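You operate a simulated robot arm through the tools that you are given. There is no shell and no other tool.

You are at the controls of a simulated two-armed robot. One attempt, no reset.

JOB
Put the card's weight on the silver plate, cover it, run the motor a few seconds and switch it off.
Fine: use the cord switch; three seconds are enough; the cover goes on before the motor runs.

The check looks at the end state, three seconds after you hand in, the way a careful person would. Anything else that was tipped, shoved, dropped, spilled or broken makes it a failure. A push-on lid holds only when it is set on centred and level and pressed home; a screw cap is set on level and turned clockwise until tight.

ROBOT AND FRAMES
Two 6-joint arms with fingered hands on one trunk that stands fixed in place. Base frame: the origin is at the foot of the trunk, x ahead of it, y to its left, z up; the work surface is at about z = 750. Lengths are in mm, angles in degrees, forces in N, time in s.
The left shoulder is at [70, 191, 1147], the right one opposite. Payload 4.7 kg a hand.
The tool frame of a hand sits at the grasp point between the pads (the TCP): z along the fingers, y along the line on which they close. The tips reach 36 mm beyond it. Largest opening 120 mm; the body of the gripper starts 42 mm behind the TCP. The gripper is a hand of 5 fingers: y runs from the thumb to the fingers, the wrist lies at [-18, -113, -198] in the tool frame.
Orientation is that of the tool frame in the base frame, as [roll, pitch, yaw] about the fixed x, y, z axes, in that order (R = Rz(yaw) Ry(pitch) Rx(roll)). With the fingers straight down and the wrist toward the robot, the tool's x, y and z point along [0, 1, 0], [1, 0, 0] and [0, 0, -1] of the base frame.

CONTROLS
- The arms move only by the tool drive_tool. It takes "left_steps", "right_steps" or both (then of equal length, played together; a hand with none holds still); each is a list of rows, each a list of 6 numbers: the shift along the tool's x, y, z in m, then the turn, a rotation vector about the tool's x, y, z in degrees. In form: [[x, y, z, wx, wy, wz], ...]. A call has 1 to 20 rows; each row shifts and turns the commanded pose from where the row before left it, along the tool's axes as they then stand. Rows are played at 5 a second. More than 50 mm and 8.6 degrees between two rows, and nothing of the call is played. Where a pose cannot be reached the arm comes as near as it can. A force on the tool above 40 N (or 10 N above the force at the start of the call, whichever is more), or a blocked arm, ends the call early, and 0.2 s more pass. In this call time passes only in rows, and 0.2 s behind the last. It gives the time, the measured TCP pose, the force on the tool (base axes), the opening and the grip force at its end, in the units of the frame above (readings bear some noise), with the torque about the TCP (base axes, N m) and any sound that the robot's microphone picked up.
- Cameras (640 x 400 px; columns grow to the right, rows downward): "scene" is now at [119, 62.5, 1390.7]; the picture's right is [0.67, -0.74, 0.00], its down [-0.32, -0.29, -0.90] and it looks along [0.67, 0.61, -0.43] (base axes); focal length 214 px, centre (320, 200). "left" rides on the left gripper at [-73, -91, -143] in its tool frame; the picture's right is [-0.80, -0.28, 0.53], its down [0.53, -0.73, 0.42] and it looks along [0.27, 0.62, 0.74] (tool axes); focal length 234 px, centre (320, 200). "right" rides on the right gripper at [72, -91, -143] in its tool frame; the picture's right is [-0.80, 0.28, -0.53], its down [-0.53, -0.73, 0.42] and it looks along [-0.27, 0.62, 0.74] (tool axes); focal length 234 px, centre (320, 200). There is no depth. A picture from a camera that has moved, and an enlarged one, comes with that camera's place and axes in the base frame and with its lens.
- camera(camera): a new picture of that camera. It takes no simulated time.
- lift_body(by): slides the trunk up (or, below 0, down) by that many mm; the arms and the scene camera ride with it, the base frame stays. It gives what a move gives, with no picture.
- finger_targets(index, middle, ring, little, thumb_bend, thumb_turn, hand): sets how far each is bent, from 0 (flat) to 100 (curled in); at 30 the hand is open as for a grip, at 70 the pads meet at the TCP. One left out holds its place. A second passes; each finger stops where it meets its share of the squeeze, and holds until it gets a number again. It is the only way to open and close the hand. It gives what a move gives, with no picture; readings hold the bend of each and the force on index, middle, ring, little, thumb and palm. thumb_turn goes from beside the hand (0) to across from the fingers (100), as for a grip.
- pan_tilt(pan, tilt): turns the head with the scene camera to pan (to the left, within 86 degrees either way) and tilt (down, from -29 to 69), counted from straight ahead of the robot. It gives what a move gives.
- inspect(camera, box): a new picture of the part [left, top, right, bottom] of that camera's present view, enlarged. It takes no simulated time.
- job_done(): hands the job in; it is judged then, once.

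Places have to be worked out from the pictures, the camera data and where the tool is seen. Open the grippers and draw the arms clear of the work before you hand the job in, unless the task says otherwise.

The tools are called after ">>>" as a command line: name --argument value ..., lists and objects as JSON in quotes. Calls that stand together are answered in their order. drive_tool: Moves the arms, as the interface text tells. Its arguments: {"type":"object","properties":{"left_steps":{"type":"array","items":{"type":"array","items":{"type":"number"}}},"right_steps":{"type":"array","items":{"type":"array","items":{"type":"number"}}}},"required":[]} The other tools are called the same way: lift_body (by) slides the trunk up or down; finger_targets (index, middle, ring, little, thumb_bend, thumb_turn, hand) moves the fingers one by one; pan_tilt (pan, tilt) turns the head that bears the scene camera; camera (camera) takes a picture; inspect (camera, box) takes an enlarged picture of a part of a camera's view; job_done () hands the job in.

At the start:

```text
clock: 0.0
left_position: [243.4, 358.4, 1321.5]
left_tool_rot: [-180.0, -0.1, 89.9]
left_contact_force: [0.5, 0.4, -0.2]
left_ft_torque: [0.02, -0.01, 0.0]
left_width: 119.7
left_finger_force: 0.0
left_shape: jaw
left_bend: [30.0, 30.0, 30.0, 30.0, 30.0, 98.0]
left_finger forces: [0.1, 0.1, 0.0, 0.1, 0.0, 0.0]
right_position: [699.8, 106.9, 1384.6]
right_tool_rot: [-179.9, 0.0, 89.9]
right_contact_force: [0.2, -1.0, 0.2]
right_ft_torque: [-0.03, -0.02, 0.03]
right_width: 119.6
right_finger_force: 0.0
right_shape: jaw
right_bend: [30.0, 30.0, 30.0, 30.0, 30.0, 98.0]
right_finger forces: [0.0, 0.0, 0.0, 0.1, 0.0, 0.0]
trunk travel left (down, up): [-624.0, 316.0]
head pan, tilt: [42.4, 25.4]
```

scene: 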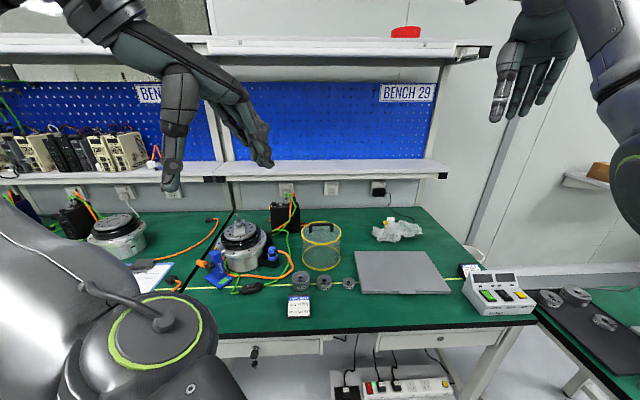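
right: 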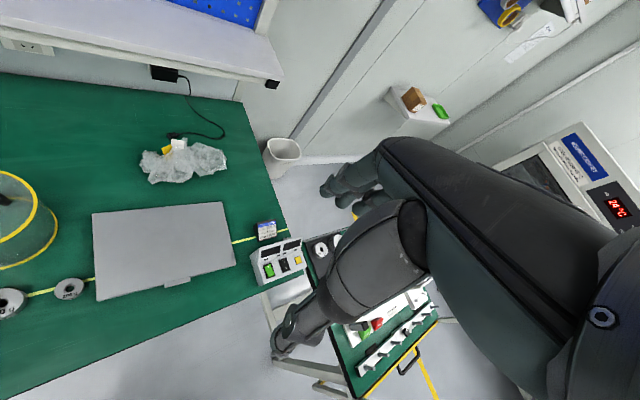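
left: 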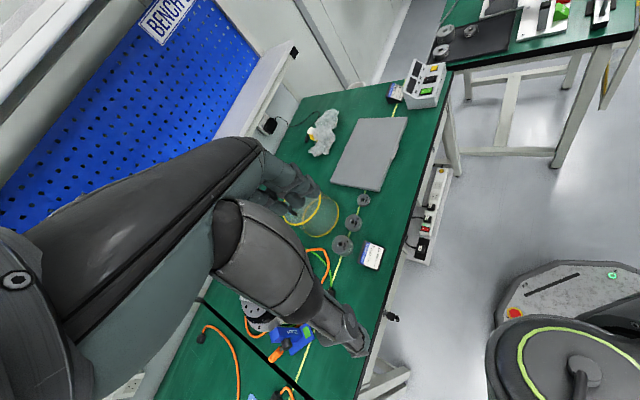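

I start by looking closely at the bench: the card, the weights, the motors, the cover and the cord switch.

>>> inspect --camera "scene" --box '[180, 200, 380, 325]'

>>> inspect --camera "scene" --box '[270, 260, 370, 325]'

>>> inspect --camera "scene" --box '[60, 190, 220, 300]'

>>> inspect --camera "scene" --box '[440, 240, 640, 365]'

>>> inspect --camera "left" --box '[220, 180, 420, 305]'

```text
3.20 times, centred on (280, 262) of scene
camera zoom: at [119.0, 62.5, 1390.7], right [0.67, -0.74, 0.0], down [-0.32, -0.29, -0.9], along [0.67, 0.61, -0.43], focal length 686 px, centre (448, 0)
```

zoom: 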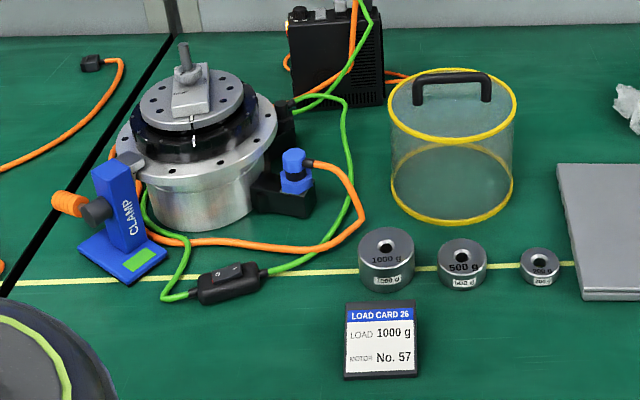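

```text
6.15 times, centred on (320, 292) of scene
camera zoom: at [119.0, 62.5, 1390.7], right [0.67, -0.74, 0.0], down [-0.32, -0.29, -0.9], along [0.67, 0.61, -0.43], focal length 1320 px, centre (320, -369)
```

zoom: 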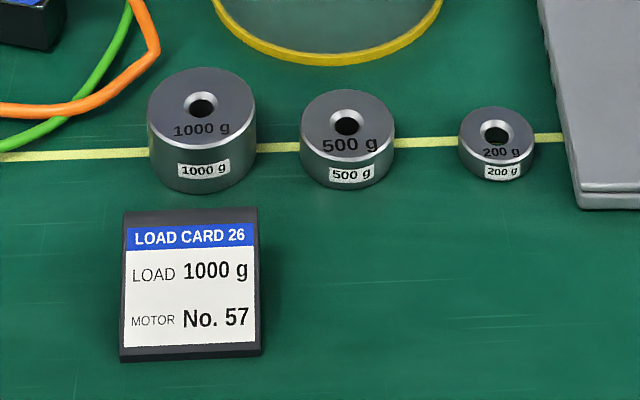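

```text
3.64 times, centred on (140, 245) of scene
camera zoom: at [119.0, 62.5, 1390.7], right [0.67, -0.74, 0.0], down [-0.32, -0.29, -0.9], along [0.67, 0.61, -0.43], focal length 780 px, centre (974, 36)
```

zoom: 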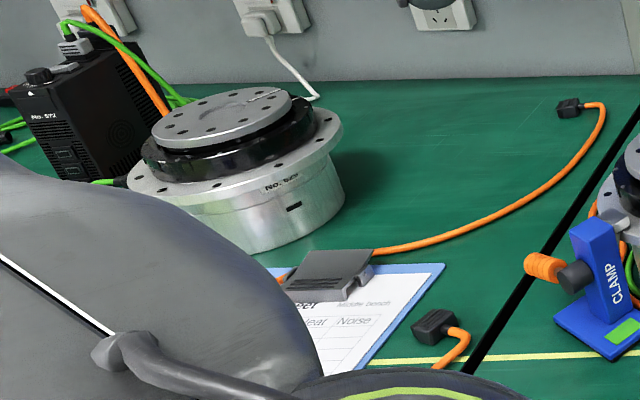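

```text
3.20 times, centred on (540, 302) of scene
camera zoom: at [119.0, 62.5, 1390.7], right [0.67, -0.74, 0.0], down [-0.32, -0.29, -0.9], along [0.67, 0.61, -0.43], focal length 686 px, centre (-384, -128)
```

zoom: 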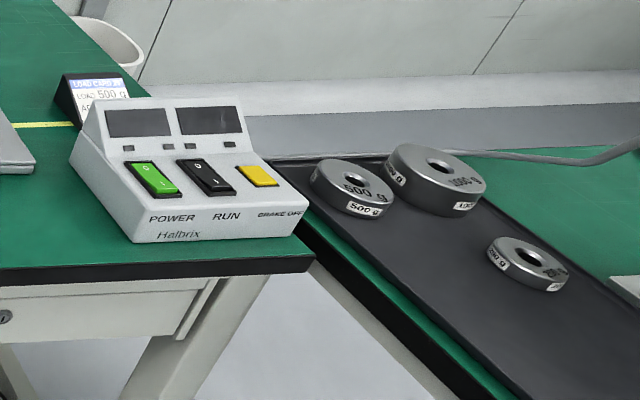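

```text
3.20 times, centred on (320, 242) of left
camera zoom: at [152.6, 285.4, 1465.8], right [-0.28, -0.8, -0.53], down [-0.73, 0.53, -0.42], along [0.62, 0.27, -0.74], focal length 749 px, centre (320, 64)
```

zoom: 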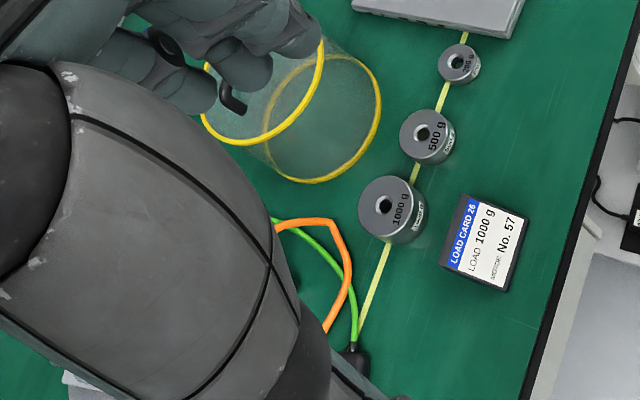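

The near card says 1000 g, motor No. 57; there is another card by the control box. I zoom in on motor labels, the second card, the plate and the wiring.

>>> inspect --camera "scene" --box '[205, 205, 285, 255]'

>>> inspect --camera "scene" --box '[85, 205, 165, 255]'

>>> inspect --camera "scene" --box '[450, 255, 514, 295]'

>>> inspect --camera "scene" --box '[185, 245, 281, 305]'

>>> inspect --camera "scene" --box '[340, 205, 468, 300]'

>>> inspect --camera "scene" --box '[260, 180, 356, 240]'

>>> inspect --camera "right" --box '[0, 150, 320, 350]'

```text
8.00 times, centred on (245, 230) of scene
camera zoom: at [119.0, 62.5, 1390.7], right [0.67, -0.74, 0.0], down [-0.32, -0.29, -0.9], along [0.67, 0.61, -0.43], focal length 1716 px, centre (920, -40)
```

zoom: 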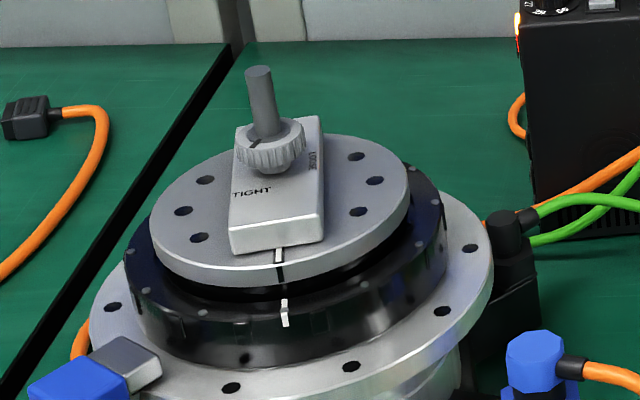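

```text
8.00 times, centred on (125, 230) of scene
camera zoom: at [119.0, 62.5, 1390.7], right [0.67, -0.74, 0.0], down [-0.32, -0.29, -0.9], along [0.67, 0.61, -0.43], focal length 1716 px, centre (1880, -40)
```

zoom: 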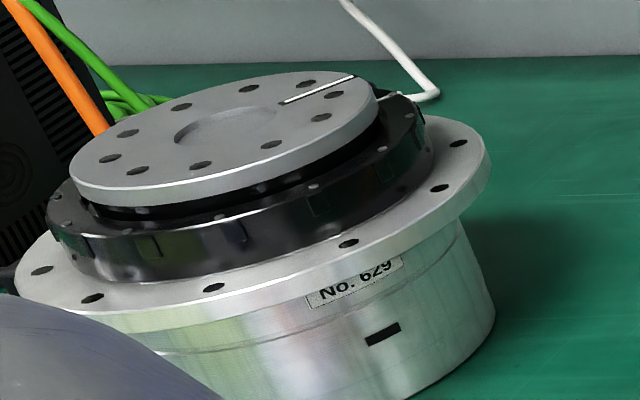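

```text
10.00 times, centred on (482, 275) of scene
camera zoom: at [119.0, 62.5, 1390.7], right [0.67, -0.74, 0.0], down [-0.32, -0.29, -0.9], along [0.67, 0.61, -0.43], focal length 2145 px, centre (-1300, -550)
```

zoom: 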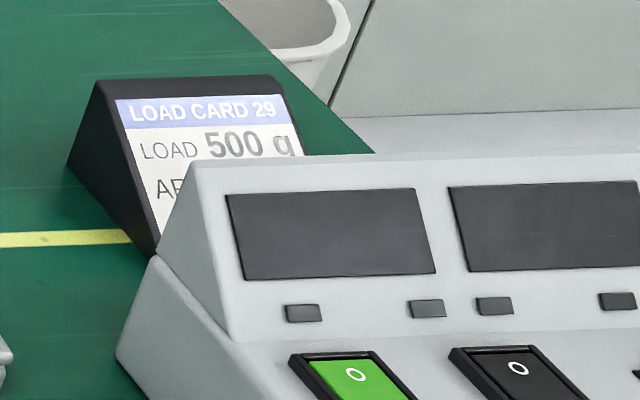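

```text
6.67 times, centred on (233, 275) of scene
camera zoom: at [119.0, 62.5, 1390.7], right [0.67, -0.74, 0.0], down [-0.32, -0.29, -0.9], along [0.67, 0.61, -0.43], focal length 1430 px, centre (900, -300)
```

zoom: 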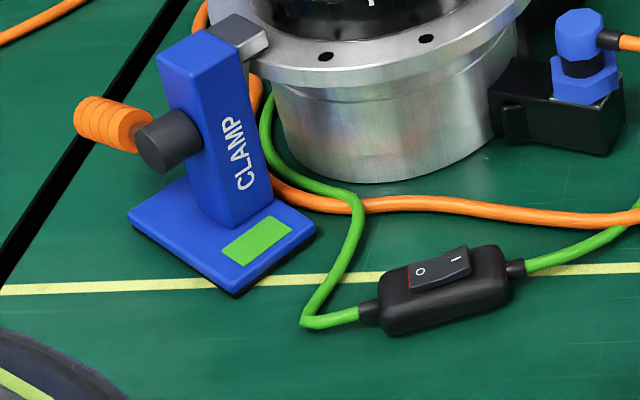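

```text
4.21 times, centred on (404, 252) of scene
camera zoom: at [119.0, 62.5, 1390.7], right [0.67, -0.74, 0.0], down [-0.32, -0.29, -0.9], along [0.67, 0.61, -0.43], focal length 903 px, centre (-34, -21)
```

zoom: 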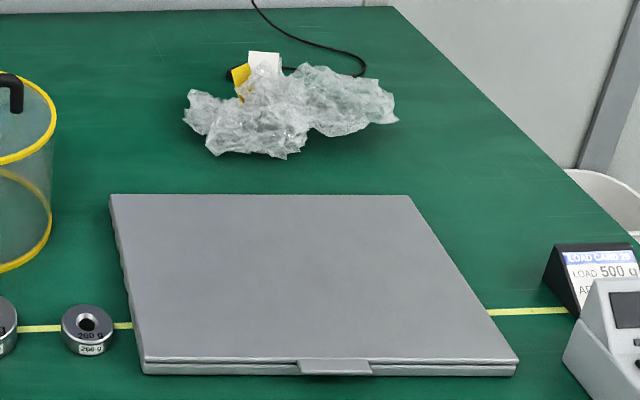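

```text
6.67 times, centred on (308, 210) of scene
camera zoom: at [119.0, 62.5, 1390.7], right [0.67, -0.74, 0.0], down [-0.32, -0.29, -0.9], along [0.67, 0.61, -0.43], focal length 1430 px, centre (400, 133)
```

zoom: 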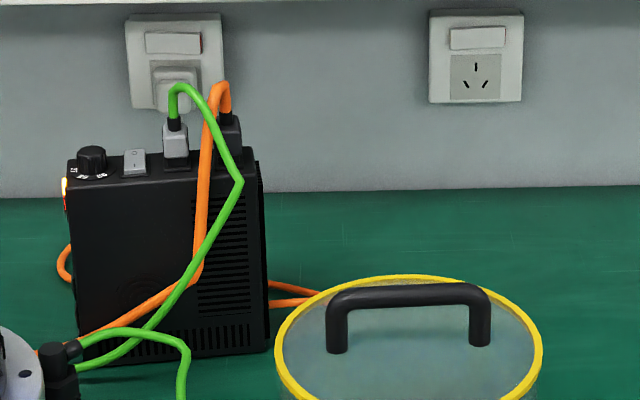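

```text
2.00 times, centred on (160, 250) of right
camera zoom: at [609.0, 180.2, 1527.7], right [0.28, -0.8, 0.53], down [-0.73, -0.53, -0.42], along [0.62, -0.27, -0.74], focal length 468 px, centre (640, 100)
```

zoom: 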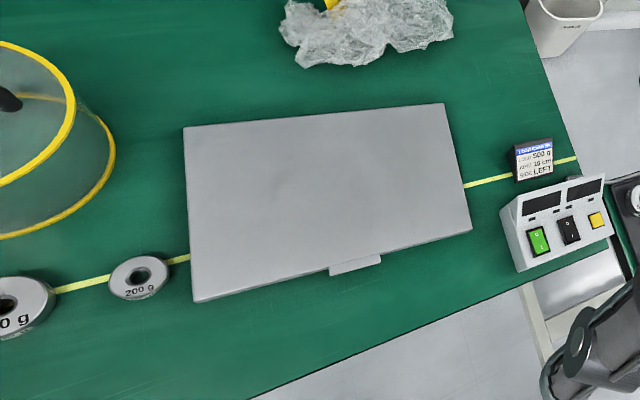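

The 26 card (1000 g, motor No. 57) belongs to the weights here. To understand the post/knob on the plate I raise the trunk for a steeper view.

>>> lift_body --by 250

>>> pan_tilt --pan 55 --tilt 35

>>> camera --camera "scene"

```text
clock: 2.6
left_position: [242.7, 358.7, 1571.2]
left_tool_rot: [-180.0, 0.0, 90.0]
left_contact_force: [-0.5, -0.1, 0.4]
left_ft_torque: [0.0, -0.01, 0.01]
left_width: 119.5
left_finger_force: 0.0
left_shape: jaw
left_bend: [30.0, 30.0, 30.0, 30.0, 30.0, 98.0]
left_finger forces: [0.0, 0.1, 0.0, 0.0, 0.1, 0.0]
right_position: [699.9, 106.4, 1634.3]
right_tool_rot: [180.0, 0.0, 90.1]
right_contact_force: [0.7, -0.8, 0.5]
right_ft_torque: [0.02, 0.07, -0.01]
right_width: 119.5
right_finger_force: 0.0
right_shape: jaw
right_bend: [30.0, 30.0, 30.0, 30.0, 30.0, 98.0]
right_finger forces: [0.0, 0.0, 0.1, 0.1, 0.0, 0.1]
trunk travel left (down, up): [-874.0, 66.0]
head pan, tilt: [42.4, 25.4]
```

```text
clock: 3.3
left_position: [243.5, 357.6, 1571.9]
left_tool_rot: [-179.9, 0.0, 90.0]
left_contact_force: [0.6, 0.9, -0.4]
left_ft_torque: [0.06, 0.02, -0.04]
left_width: 119.6
left_finger_force: 0.0
left_shape: jaw
left_bend: [30.0, 30.0, 30.0, 30.0, 30.0, 98.0]
left_finger forces: [0.0, 0.0, 0.1, 0.0, 0.0, 0.0]
right_position: [700.9, 106.0, 1635.4]
right_tool_rot: [-180.0, 0.0, 89.9]
right_contact_force: [0.1, -0.1, -0.5]
right_ft_torque: [0.0, 0.01, 0.03]
right_width: 119.6
right_finger_force: 0.2
right_shape: jaw
right_bend: [30.0, 30.0, 30.0, 30.0, 30.0, 98.0]
right_finger forces: [0.1, 0.0, 0.1, 0.0, 0.0, 0.0]
trunk travel left (down, up): [-874.0, 66.0]
head pan, tilt: [55.0, 35.0]
```

```text
taken
camera scene: at [101.7, 72.7, 1625.6], right [0.82, -0.57, 0.0], down [-0.33, -0.47, -0.82], along [0.47, 0.67, -0.57], focal length 214 px, centre (320, 200)
```

scene: 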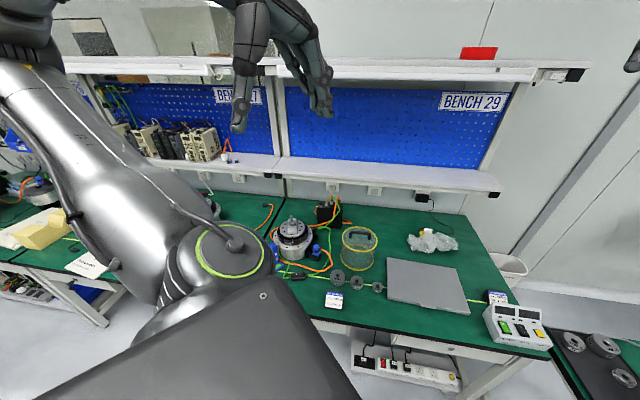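

Now I zoom on the motor from this height.

>>> inspect --camera "scene" --box '[260, 205, 340, 255]'

>>> inspect --camera "scene" --box '[262, 200, 390, 310]'

>>> inspect --camera "scene" --box '[280, 212, 312, 232]'

>>> camera --camera "left"

```text
8.00 times, centred on (300, 230) of scene
camera zoom: at [101.7, 72.7, 1625.6], right [0.82, -0.57, 0.0], down [-0.33, -0.47, -0.82], along [0.47, 0.67, -0.57], focal length 1716 px, centre (480, -40)
```

zoom: 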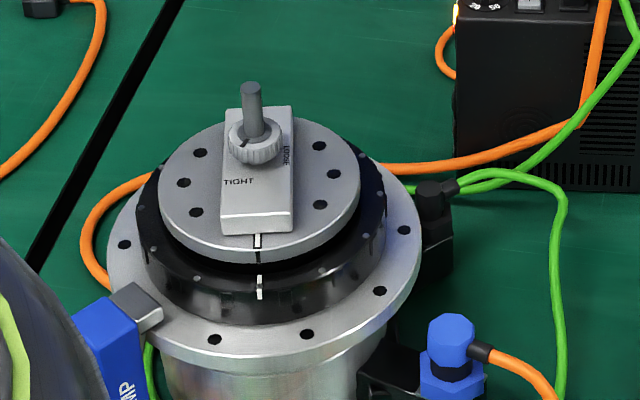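

```text
3.64 times, centred on (326, 255) of scene
camera zoom: at [101.7, 72.7, 1625.6], right [0.82, -0.57, 0.0], down [-0.33, -0.47, -0.82], along [0.47, 0.67, -0.57], focal length 780 px, centre (298, 0)
```

zoom: 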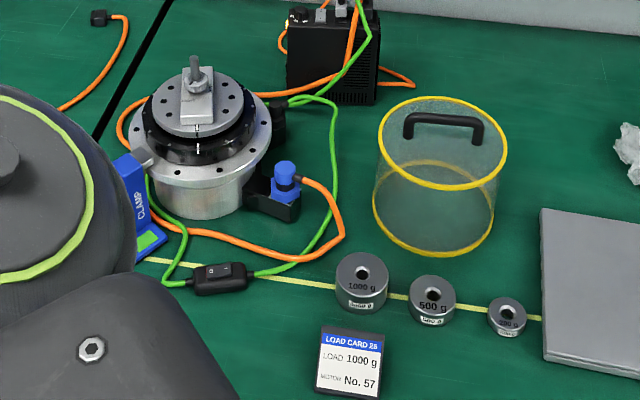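

```text
16.00 times, centred on (296, 222) of scene
camera zoom: at [101.7, 72.7, 1625.6], right [0.82, -0.57, 0.0], down [-0.33, -0.47, -0.82], along [0.47, 0.67, -0.57], focal length 3432 px, centre (704, -152)
```

zoom: 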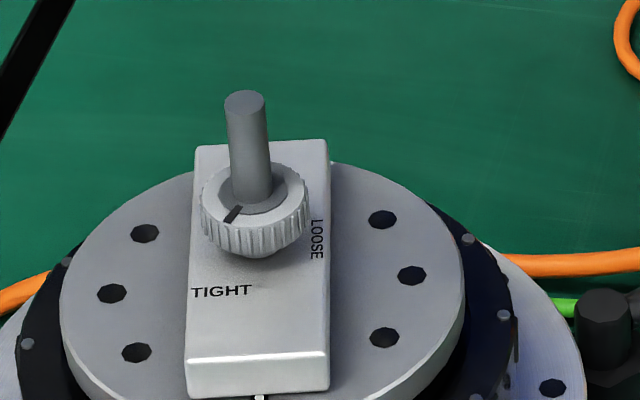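

```text
taken
camera left: at [152.7, 285.6, 1715.8], right [-0.28, -0.8, -0.53], down [-0.73, 0.53, -0.42], along [0.62, 0.27, -0.74], focal length 234 px, centre (320, 200)
```

left: 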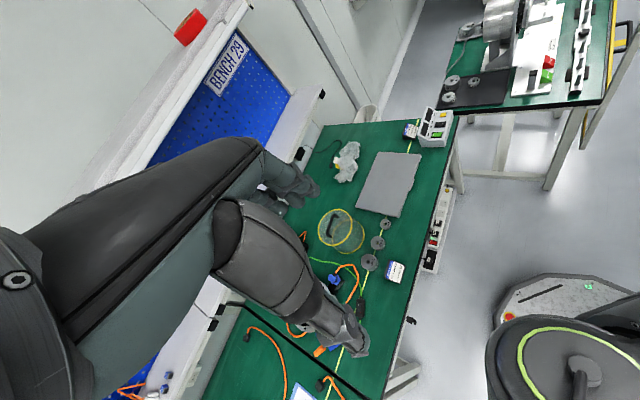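

The knob's index mark seems just past TIGHT. Next I need the motor's number label and the full text of the second card.

>>> inspect --camera "scene" --box '[470, 280, 534, 320]'

>>> inspect --camera "scene" --box '[270, 235, 318, 265]'

>>> inspect --camera "scene" --box '[310, 190, 350, 215]'

>>> inspect --camera "left" --box '[380, 90, 460, 140]'

>>> camera --camera "right"

```text
10.00 times, centred on (502, 300) of scene
camera zoom: at [101.7, 72.7, 1625.6], right [0.82, -0.57, 0.0], down [-0.33, -0.47, -0.82], along [0.47, 0.67, -0.57], focal length 2145 px, centre (-1500, -800)
```

zoom: 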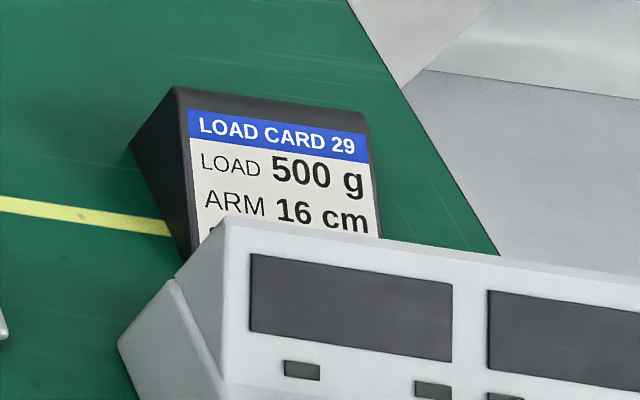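

```text
13.33 times, centred on (294, 250) of scene
camera zoom: at [101.7, 72.7, 1625.6], right [0.82, -0.57, 0.0], down [-0.33, -0.47, -0.82], along [0.47, 0.67, -0.57], focal length 2860 px, centre (667, -467)
```

zoom: 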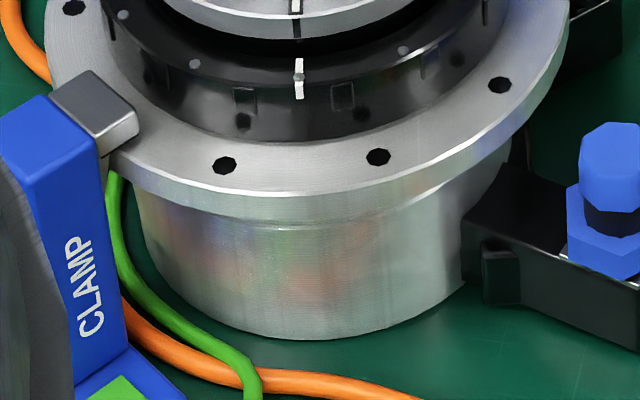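

```text
16.00 times, centred on (330, 202) of scene
camera zoom: at [101.7, 72.7, 1625.6], right [0.82, -0.57, 0.0], down [-0.33, -0.47, -0.82], along [0.47, 0.67, -0.57], focal length 3432 px, centre (160, 160)
```

zoom: 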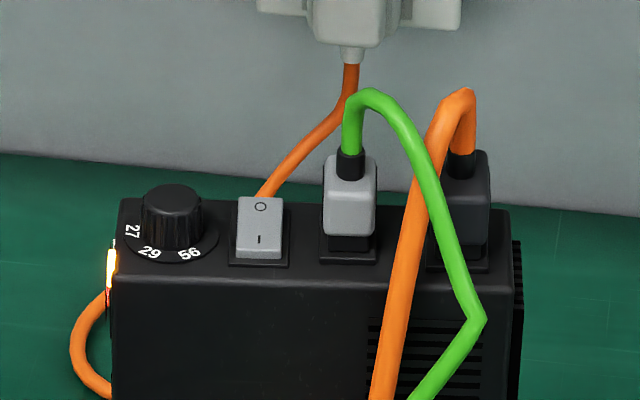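

```text
8.00 times, centred on (420, 115) of left
camera zoom: at [152.7, 285.6, 1715.8], right [-0.28, -0.8, -0.53], down [-0.73, 0.53, -0.42], along [0.62, 0.27, -0.74], focal length 1873 px, centre (-480, 880)
```

zoom: 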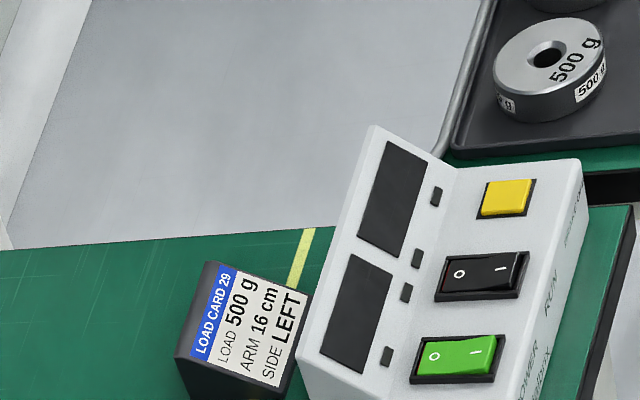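

```text
taken
camera right: at [609.1, 180.3, 1777.7], right [0.28, -0.8, 0.53], down [-0.73, -0.53, -0.42], along [0.62, -0.27, -0.74], focal length 234 px, centre (320, 200)
```

right: 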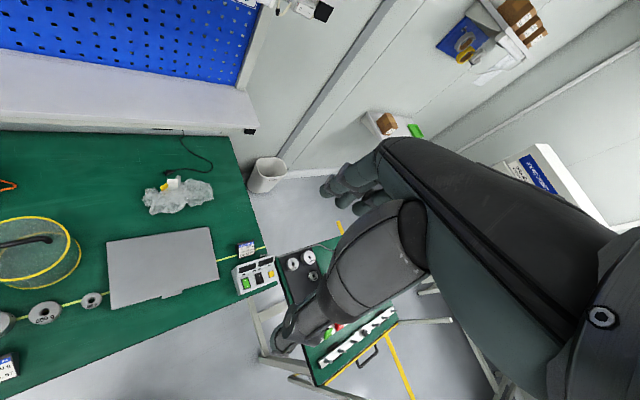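

Bench runs at 45° to the base axes; post top triangulates to about [447, 806, 976], 1000 g weight about [513, 520]. I move the left arm out over the bench front and turn it so the closing direction is across the bench.

>>> drive_tool --left_steps '[[0.02525, 0.0234, 0.0276, 0, 0, 0], [0.02525, 0.0234, 0.0276, 0, 0, 0], [0.02525, 0.0234, 0.0276, 0, 0, 0], [0.02525, 0.0234, 0.0276, 0, 0, 0], [0.02525, 0.0234, 0.0276, 0, 0, 0], [0.02525, 0.0234, 0.0276, 0, 0, 0], [0.02525, 0.0234, 0.0276, 0, 0, 0], [0.02525, 0.0234, 0.0276, 0, 0, 0], [0, 0, 0, 0, 0, -7.5], [0, 0, 0, 0, 0, -7.5], [0, 0, 0, 0, 0, -7.5], [0, 0, 0, 0, 0, -7.5], [0, 0, 0, 0, 0, -7.5], [0, 0, 0, 0, 0, -7.5]]'

>>> camera --camera "scene"

>>> camera --camera "left"

```text
clock: 6.3
left_position: [430.2, 499.3, 1416.6]
left_tool_rot: [180.0, 0.3, 134.9]
left_contact_force: [0.1, 0.3, 0.4]
left_ft_torque: [0.0, 0.01, 0.01]
left_width: 120.1
left_finger_force: 0.2
left_shape: jaw
left_bend: [30.0, 30.0, 30.0, 30.0, 30.0, 98.0]
left_finger forces: [0.0, 0.0, 0.0, 0.0, 0.0, 0.0]
left hand out of reach, approached as far as the arm can: row 1, 2, 3, 4, 5, 6, 7, 8, 11, 12, 13, 14
right_position: [700.5, 105.7, 1635.7]
right_tool_rot: [180.0, 0.1, 89.9]
right_contact_force: [0.3, -0.3, 0.3]
right_ft_torque: [-0.02, 0.02, 0.03]
right_width: 119.7
right_finger_force: 0.1
right_shape: jaw
right_bend: [30.0, 30.0, 30.0, 30.0, 30.0, 98.0]
right_finger forces: [0.0, 0.0, 0.0, 0.0, 0.0, 0.2]
trunk travel left (down, up): [-874.0, 66.0]
head pan, tilt: [55.0, 35.0]
```

```text
taken
camera scene: at [101.2, 71.8, 1625.7], right [0.82, -0.57, 0.0], down [-0.33, -0.47, -0.82], along [0.47, 0.67, -0.57], focal length 214 px, centre (320, 200)
```

scene: 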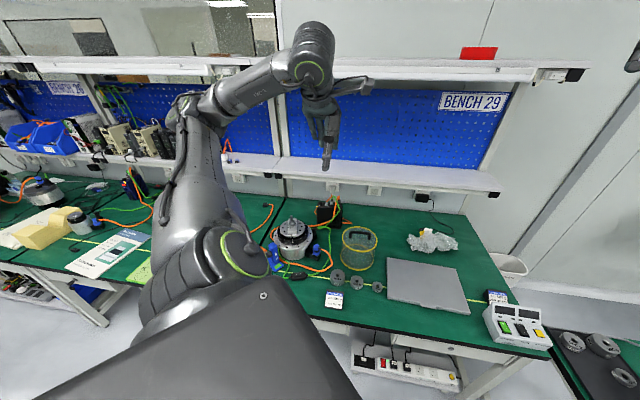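

```text
taken
camera left: at [417.3, 383.9, 1561.7], right [0.37, -0.77, -0.52], down [-0.89, -0.14, -0.43], along [0.25, 0.63, -0.74], focal length 234 px, centre (320, 200)
```

left: 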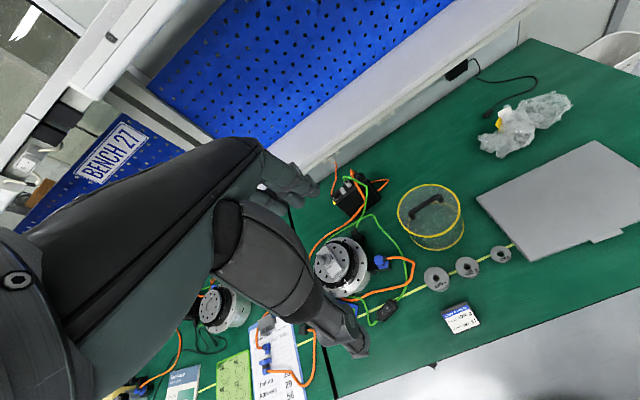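

The left camera now has the motor, cover and weights in view. I zoom in on these.

>>> inspect --camera "left" --box '[300, 225, 380, 275]'

>>> inspect --camera "left" --box '[330, 160, 522, 340]'

>>> inspect --camera "left" --box '[316, 245, 348, 265]'

>>> inspect --camera "left" --box '[325, 165, 405, 215]'

>>> inspect --camera "scene" --box '[262, 200, 390, 310]'

```text
8.00 times, centred on (340, 250) of left
camera zoom: at [417.3, 383.9, 1561.7], right [0.37, -0.77, -0.52], down [-0.89, -0.14, -0.43], along [0.25, 0.63, -0.74], focal length 1873 px, centre (160, -200)
```

zoom: 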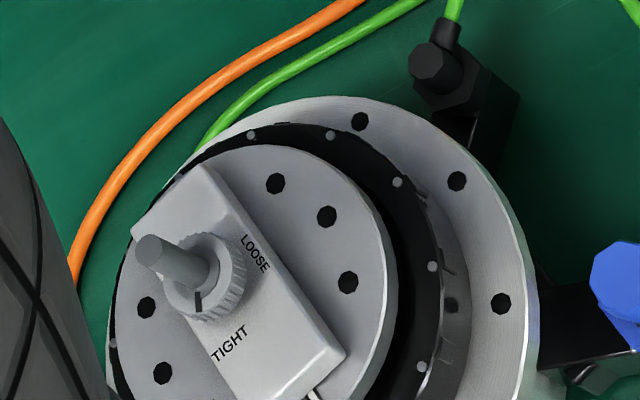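

```text
2.22 times, centred on (426, 250) of left
camera zoom: at [417.3, 383.9, 1561.7], right [0.37, -0.77, -0.52], down [-0.89, -0.14, -0.43], along [0.25, 0.63, -0.74], focal length 520 px, centre (84, 89)
```

zoom: 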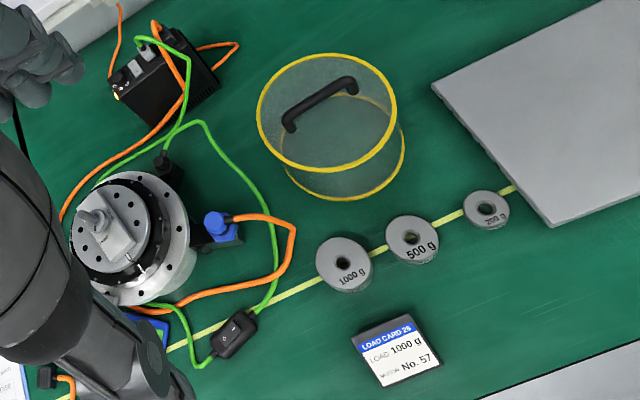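

```text
16.00 times, centred on (332, 255) of left
camera zoom: at [417.3, 383.9, 1561.7], right [0.37, -0.77, -0.52], down [-0.89, -0.14, -0.43], along [0.25, 0.63, -0.74], focal length 3747 px, centre (128, -680)
```

zoom: 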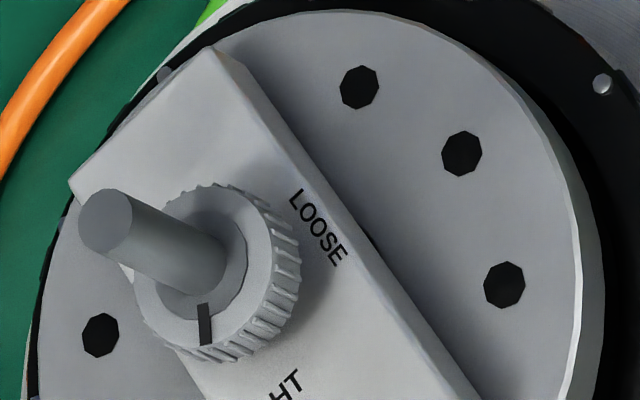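

```text
8.00 times, centred on (365, 190) of left
camera zoom: at [417.3, 383.9, 1561.7], right [0.37, -0.77, -0.52], down [-0.89, -0.14, -0.43], along [0.25, 0.63, -0.74], focal length 1873 px, centre (-40, 280)
```

zoom: 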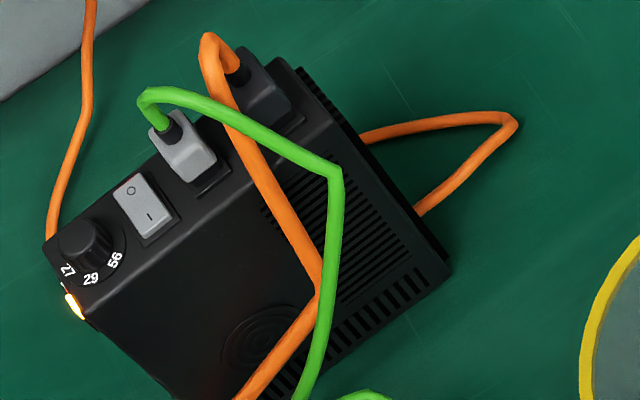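

```text
3.64 times, centred on (326, 255) of scene
camera zoom: at [101.2, 71.8, 1625.7], right [0.82, -0.57, 0.0], down [-0.33, -0.47, -0.82], along [0.47, 0.67, -0.57], focal length 780 px, centre (298, 0)
```

zoom: 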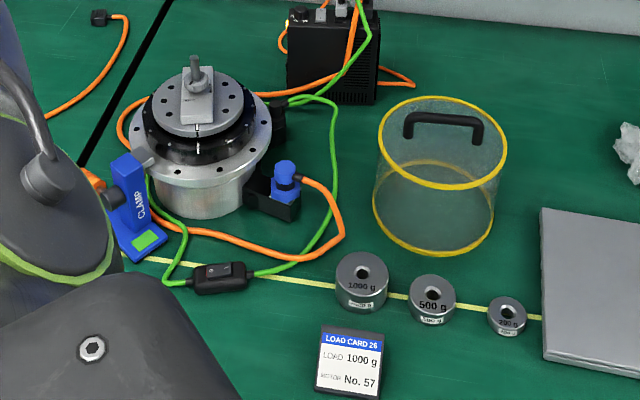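

Knob mark is past TIGHT, driver lamp is lit. Now a close look at the cord switch, the weight's hole and the cover from the left camera.

>>> inspect --camera "left" --box '[366, 292, 414, 322]'

>>> inspect --camera "left" --box '[416, 255, 480, 295]'

>>> inspect --camera "left" --box '[390, 175, 470, 255]'

>>> inspect --camera "scene" --box '[280, 265, 312, 285]'

>>> inspect --camera "scene" --box '[322, 265, 354, 310]'

>>> inspect --camera "scene" --box '[336, 220, 384, 275]'

```text
13.33 times, centred on (390, 307) of left
camera zoom: at [417.3, 383.9, 1561.7], right [0.37, -0.77, -0.52], down [-0.89, -0.14, -0.43], along [0.25, 0.63, -0.74], focal length 3122 px, centre (-613, -1227)
```

zoom: 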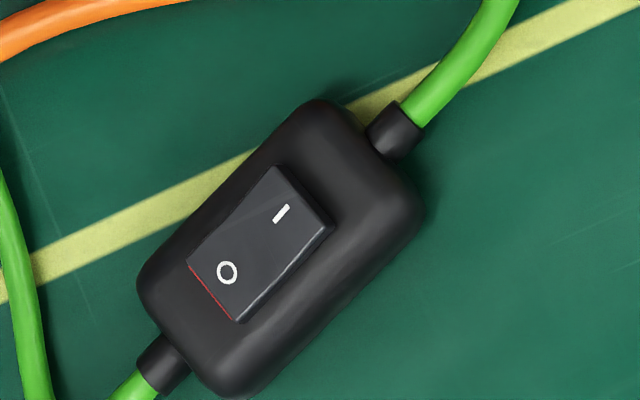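

```text
10.00 times, centred on (448, 275) of left
camera zoom: at [417.3, 383.9, 1561.7], right [0.37, -0.77, -0.52], down [-0.89, -0.14, -0.43], along [0.25, 0.63, -0.74], focal length 2342 px, centre (-960, -550)
```

zoom: 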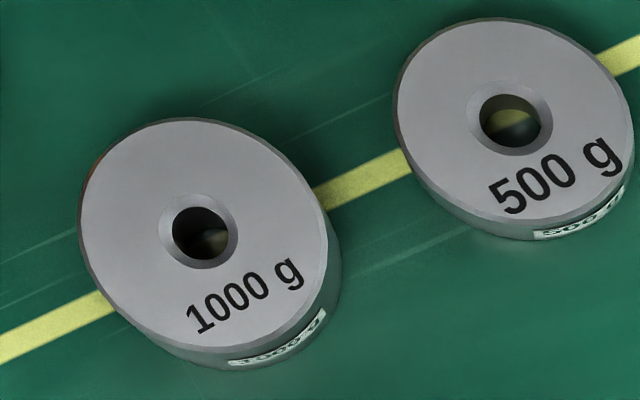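

```text
5.00 times, centred on (430, 215) of left
camera zoom: at [417.3, 383.9, 1561.7], right [0.37, -0.77, -0.52], down [-0.89, -0.14, -0.43], along [0.25, 0.63, -0.74], focal length 1171 px, centre (-230, 125)
```

zoom: 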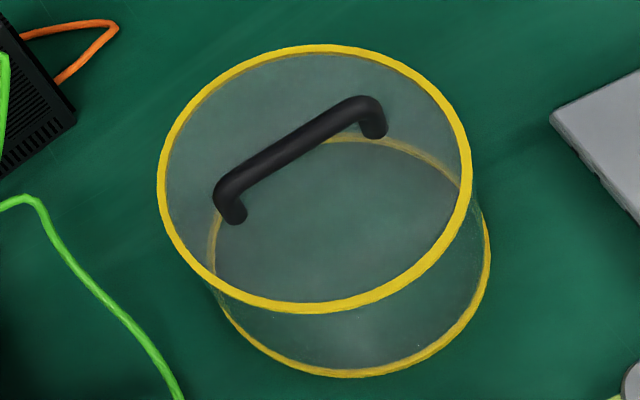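

```text
16.00 times, centred on (296, 275) of scene
camera zoom: at [101.2, 71.8, 1625.7], right [0.82, -0.57, 0.0], down [-0.33, -0.47, -0.82], along [0.47, 0.67, -0.57], focal length 3432 px, centre (704, -1000)
```

zoom: 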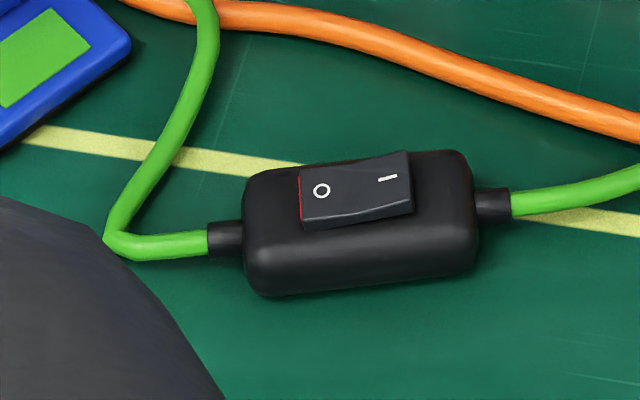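

```text
8.89 times, centred on (338, 288) of scene
camera zoom: at [101.2, 71.8, 1625.7], right [0.82, -0.57, 0.0], down [-0.33, -0.47, -0.82], along [0.47, 0.67, -0.57], focal length 1906 px, centre (160, -578)
```

zoom: 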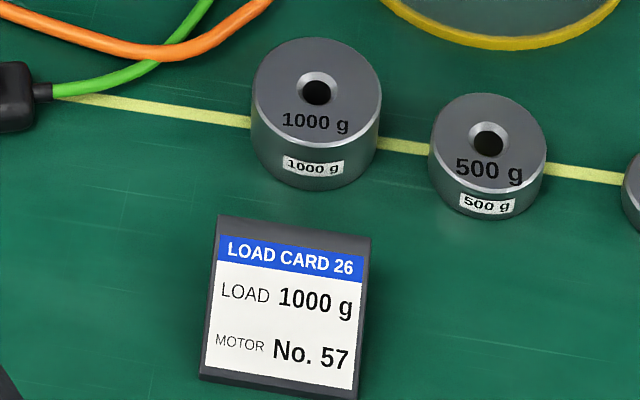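

```text
7.27 times, centred on (360, 248) of scene
camera zoom: at [101.2, 71.8, 1625.7], right [0.82, -0.57, 0.0], down [-0.33, -0.47, -0.82], along [0.47, 0.67, -0.57], focal length 1560 px, centre (29, -146)
```

zoom: 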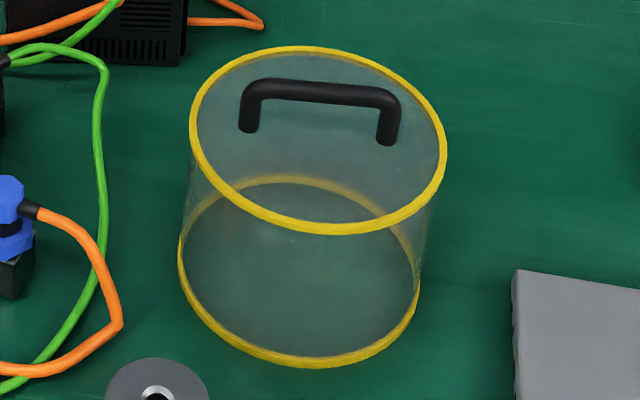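

The switch stands at O (off). 1000 g weight: top hole at about [512.5, 519.4, 787], about 66 mm across, 37 tall. I test a straight-down move of the left hand to see how commands resume after the out-of-reach notes.

>>> drive_tool --left_steps '[[0, 0, 0.04, 0, 0, 0], [0, 0, 0.04, 0, 0, 0], [0, 0, 0.04, 0, 0, 0]]'

```text
clock: 7.1
left_position: [432.2, 501.2, 1295.6]
left_tool_rot: [-179.9, 0.0, 135.0]
left_contact_force: [0.4, 0.5, -0.1]
left_ft_torque: [-0.01, -0.03, -0.01]
left_width: 120.1
left_finger_force: 0.0
left_shape: jaw
left_bend: [30.0, 30.0, 30.0, 30.0, 30.0, 98.0]
left_finger forces: [0.0, 0.0, 0.0, 0.0, 0.1, 0.0]
right_position: [701.8, 107.8, 1633.5]
right_tool_rot: [-179.9, 0.1, 90.1]
right_contact_force: [0.0, 0.0, -0.3]
right_ft_torque: [-0.01, 0.04, 0.0]
right_width: 119.8
right_finger_force: 0.0
right_shape: jaw
right_bend: [30.0, 30.0, 30.0, 30.0, 30.0, 98.0]
right_finger forces: [0.1, 0.0, 0.1, 0.0, 0.0, 0.0]
trunk travel left (down, up): [-874.0, 66.0]
head pan, tilt: [55.0, 35.0]
```

Commands resume from the measured pose. I narrow the hand opening somewhat and move above the 1000 g weight at z ≈ 900.

>>> finger_targets --hand "left" --index 38 --middle 38 --ring 38 --little 38 --thumb_bend 38 --thumb_turn 100

>>> drive_tool --left_steps '[[-0.0044, 0.0071, 0.0396, 0, 0, 0], [-0.0044, 0.0071, 0.0396, 0, 0, 0], [-0.0044, 0.0071, 0.0396, 0, 0, 0], [-0.0044, 0.0071, 0.0396, 0, 0, 0], [-0.0044, 0.0071, 0.0396, 0, 0, 0], [-0.0044, 0.0071, 0.0396, 0, 0, 0], [-0.0044, 0.0071, 0.0396, 0, 0, 0], [-0.0044, 0.0071, 0.0396, 0, 0, 0], [-0.0044, 0.0071, 0.0396, 0, 0, 0], [-0.0044, 0.0071, 0.0396, 0, 0, 0]]'

>>> camera --camera "scene"

>>> camera --camera "left"

>>> inspect --camera "scene" --box '[280, 200, 408, 310]'

```text
clock: 8.1
left_position: [430.4, 500.0, 1297.2]
left_tool_rot: [180.0, -0.1, 135.0]
left_contact_force: [0.1, 0.0, 0.3]
left_ft_torque: [-0.03, 0.02, 0.02]
left_width: 99.7
left_finger_force: 0.1
left_shape: fingers
left_bend: [38.0, 38.0, 38.0, 38.0, 38.0, 98.0]
left_finger forces: [0.1, 0.0, 0.0, 0.0, 0.1, 0.0]
right_position: [699.8, 105.7, 1634.3]
right_tool_rot: [-180.0, 0.0, 90.1]
right_contact_force: [-0.5, -0.8, 0.1]
right_ft_torque: [0.02, -0.02, 0.04]
right_width: 119.8
right_finger_force: 0.1
right_shape: jaw
right_bend: [30.0, 30.0, 30.0, 30.0, 30.0, 98.0]
right_finger forces: [0.0, 0.0, 0.1, 0.0, 0.1, 0.1]
trunk travel left (down, up): [-874.0, 66.0]
head pan, tilt: [55.0, 35.0]
```

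```text
clock: 10.3
left_position: [498.0, 574.7, 946.1]
left_tool_rot: [-179.1, 0.4, 134.6]
left_contact_force: [-0.5, -0.4, 0.4]
left_ft_torque: [-0.03, 0.02, 0.01]
left_width: 99.2
left_finger_force: 0.1
left_shape: fingers
left_bend: [38.0, 38.0, 38.0, 38.0, 38.0, 98.0]
left_finger forces: [0.0, 0.1, 0.1, 0.1, 0.1, 0.0]
left hand out of reach, approached as far as the arm can: row 8, 9, 10
right_position: [700.9, 107.4, 1634.4]
right_tool_rot: [-179.9, 0.0, 90.0]
right_contact_force: [-0.1, 0.5, -0.2]
right_ft_torque: [-0.02, -0.01, 0.0]
right_width: 120.0
right_finger_force: 0.0
right_shape: jaw
right_bend: [30.0, 30.0, 30.0, 30.0, 30.0, 98.0]
right_finger forces: [0.0, 0.0, 0.1, 0.1, 0.2, 0.0]
trunk travel left (down, up): [-874.0, 66.0]
head pan, tilt: [55.0, 35.0]
```

```text
taken
camera scene: at [102.1, 73.1, 1625.6], right [0.82, -0.57, 0.0], down [-0.33, -0.47, -0.82], along [0.47, 0.67, -0.57], focal length 214 px, centre (320, 200)
```

scene: 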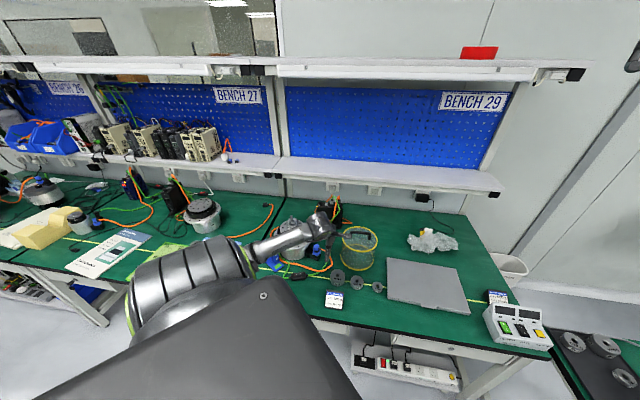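

```text
taken
camera left: at [486.5, 461.7, 1093.2], right [0.36, -0.78, -0.51], down [-0.9, -0.14, -0.42], along [0.25, 0.61, -0.75], focal length 234 px, centre (320, 200)
```

left: 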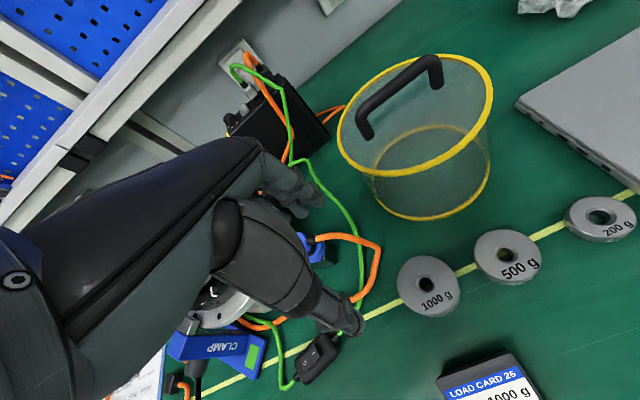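

```text
3.64 times, centred on (344, 255) of scene
camera zoom: at [102.1, 73.1, 1625.6], right [0.82, -0.57, 0.0], down [-0.33, -0.47, -0.82], along [0.47, 0.67, -0.57], focal length 780 px, centre (233, 0)
```

zoom: 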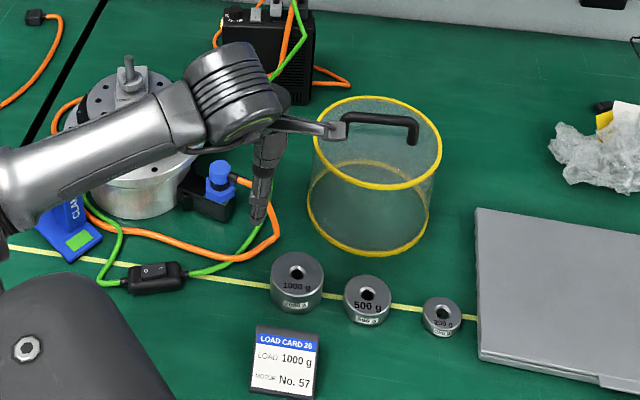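

The arm cannot reach that low with the trunk raised this far. I raise the hand and then lower the trunk back to its first height.

>>> drive_tool --left_steps '[[-0.007, -0.004, -0.036, 0, 0, 0], [-0.007, -0.004, -0.036, 0, 0, 0], [-0.007, -0.004, -0.036, 0, 0, 0], [-0.007, -0.004, -0.036, 0, 0, 0], [-0.007, -0.004, -0.036, 0, 0, 0], [-0.007, -0.004, -0.036, 0, 0, 0], [-0.007, -0.004, -0.036, 0, 0, 0]]'

>>> lift_body --by -220

>>> camera --camera "scene"

>>> camera --camera "left"

```text
clock: 11.9
left_position: [512.8, 520.0, 1199.6]
left_tool_rot: [179.9, 0.0, 135.0]
left_contact_force: [0.2, 0.1, 0.6]
left_ft_torque: [-0.01, 0.01, -0.01]
left_width: 99.3
left_finger_force: 0.0
left_shape: fingers
left_bend: [38.0, 38.0, 38.0, 38.0, 38.0, 98.0]
left_finger forces: [0.0, 0.0, 0.1, 0.0, 0.0, 0.0]
right_position: [701.5, 105.6, 1634.1]
right_tool_rot: [-180.0, 0.0, 90.2]
right_contact_force: [0.5, -0.3, 0.3]
right_ft_torque: [0.0, -0.01, -0.02]
right_width: 119.7
right_finger_force: 0.0
right_shape: jaw
right_bend: [30.0, 30.0, 30.0, 30.0, 30.0, 98.0]
right_finger forces: [0.0, 0.0, 0.0, 0.0, 0.1, 0.0]
trunk travel left (down, up): [-874.0, 66.0]
head pan, tilt: [55.0, 35.0]
```

```text
clock: 14.3
left_position: [513.4, 520.2, 978.8]
left_tool_rot: [-179.9, -0.1, 135.1]
left_contact_force: [-0.2, 1.0, -0.3]
left_ft_torque: [0.01, 0.02, -0.01]
left_width: 99.1
left_finger_force: 0.0
left_shape: fingers
left_bend: [38.0, 38.0, 38.0, 38.0, 38.0, 98.0]
left_finger forces: [0.0, 0.1, 0.0, 0.0, 0.0, 0.1]
right_position: [700.1, 106.6, 1414.4]
right_tool_rot: [179.9, -0.1, 90.0]
right_contact_force: [-0.2, -0.3, 0.4]
right_ft_torque: [-0.01, 0.01, 0.01]
right_width: 119.6
right_finger_force: 0.1
right_shape: jaw
right_bend: [30.0, 30.0, 30.0, 30.0, 30.0, 98.0]
right_finger forces: [0.0, 0.0, 0.0, 0.0, 0.0, 0.0]
trunk travel left (down, up): [-654.0, 286.0]
head pan, tilt: [55.0, 35.0]
```

```text
taken
camera scene: at [101.5, 72.5, 1405.7], right [0.82, -0.57, 0.0], down [-0.33, -0.47, -0.82], along [0.47, 0.67, -0.57], focal length 214 px, centre (320, 200)
```

scene: 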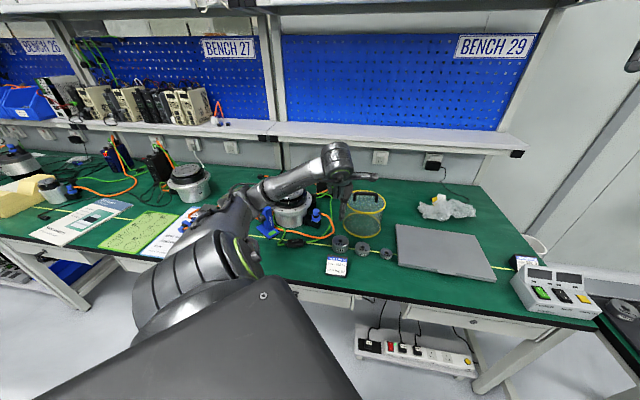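

```text
taken
camera left: at [500.0, 405.1, 1123.0], right [0.37, -0.77, -0.52], down [-0.89, -0.14, -0.42], along [0.25, 0.63, -0.74], focal length 234 px, centre (320, 200)
```

left: 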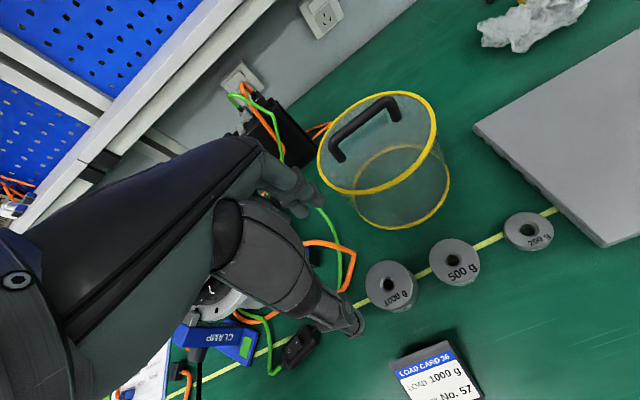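

The hand now hangs directly over the weight at z≈979. I descend to about z=860 and look at finger clearances to weight, card and cords.

>>> drive_tool --left_steps '[[0, -0.0005, 0.04, 0, 0, 0], [0, -0.0004, 0.04, 0, 0, 0], [0, 0, 0.04, 0, 0, 0]]'

>>> inspect --camera "scene" --box '[280, 180, 408, 280]'

>>> camera --camera "left"

>>> inspect --camera "right" --box '[0, 150, 160, 350]'

```text
clock: 15.1
left_position: [512.3, 519.8, 858.6]
left_tool_rot: [-179.9, 0.0, 135.1]
left_contact_force: [-0.2, 0.1, 0.0]
left_ft_torque: [0.0, 0.03, 0.0]
left_width: 99.6
left_finger_force: 0.1
left_shape: fingers
left_bend: [38.0, 38.0, 38.0, 38.0, 38.0, 98.0]
left_finger forces: [0.1, 0.1, 0.0, 0.1, 0.1, 0.1]
right_position: [700.2, 107.2, 1414.9]
right_tool_rot: [179.9, 0.0, 89.9]
right_contact_force: [-0.1, 0.5, -0.5]
right_ft_torque: [-0.03, 0.03, -0.02]
right_width: 119.8
right_finger_force: 0.1
right_shape: jaw
right_bend: [30.0, 30.0, 30.0, 30.0, 30.0, 98.0]
right_finger forces: [0.0, 0.0, 0.1, 0.1, 0.1, 0.1]
trunk travel left (down, up): [-654.0, 286.0]
head pan, tilt: [55.0, 35.0]
```

```text
4.00 times, centred on (344, 230) of scene
camera zoom: at [101.7, 73.0, 1405.7], right [0.82, -0.57, 0.0], down [-0.33, -0.47, -0.82], along [0.47, 0.67, -0.57], focal length 858 px, centre (224, 80)
```

zoom: 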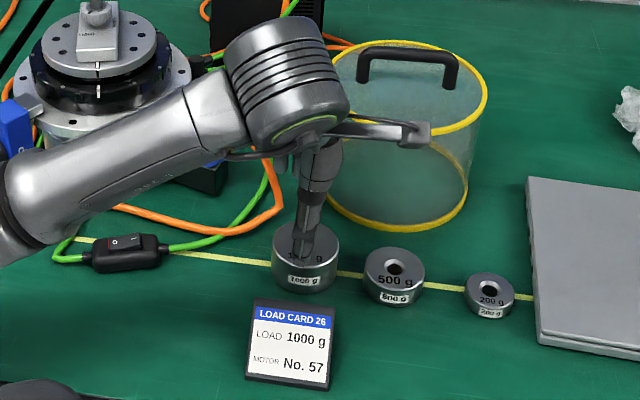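

```text
taken
camera left: at [499.7, 404.5, 1003.1], right [0.37, -0.77, -0.53], down [-0.89, -0.14, -0.42], along [0.25, 0.63, -0.74], focal length 234 px, centre (320, 200)
```

left: 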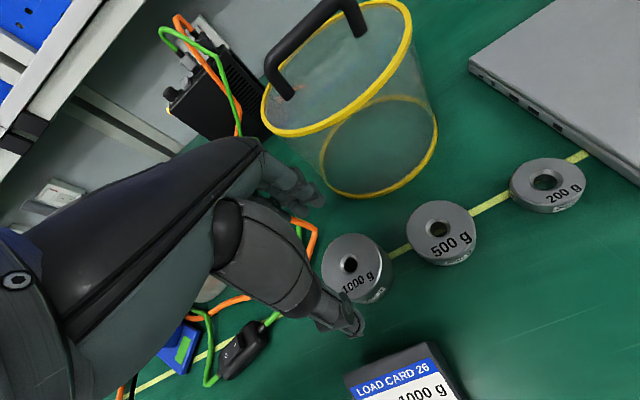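

```text
2.00 times, centred on (80, 250) of right
camera zoom: at [609.2, 180.6, 1557.7], right [0.28, -0.8, 0.53], down [-0.73, -0.53, -0.42], along [0.62, -0.27, -0.74], focal length 468 px, centre (800, 100)
```

zoom: 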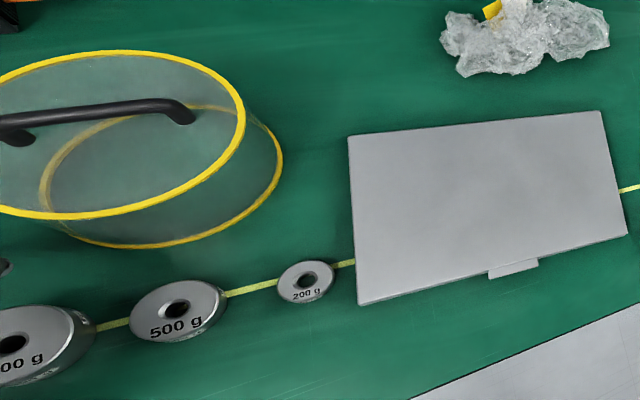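

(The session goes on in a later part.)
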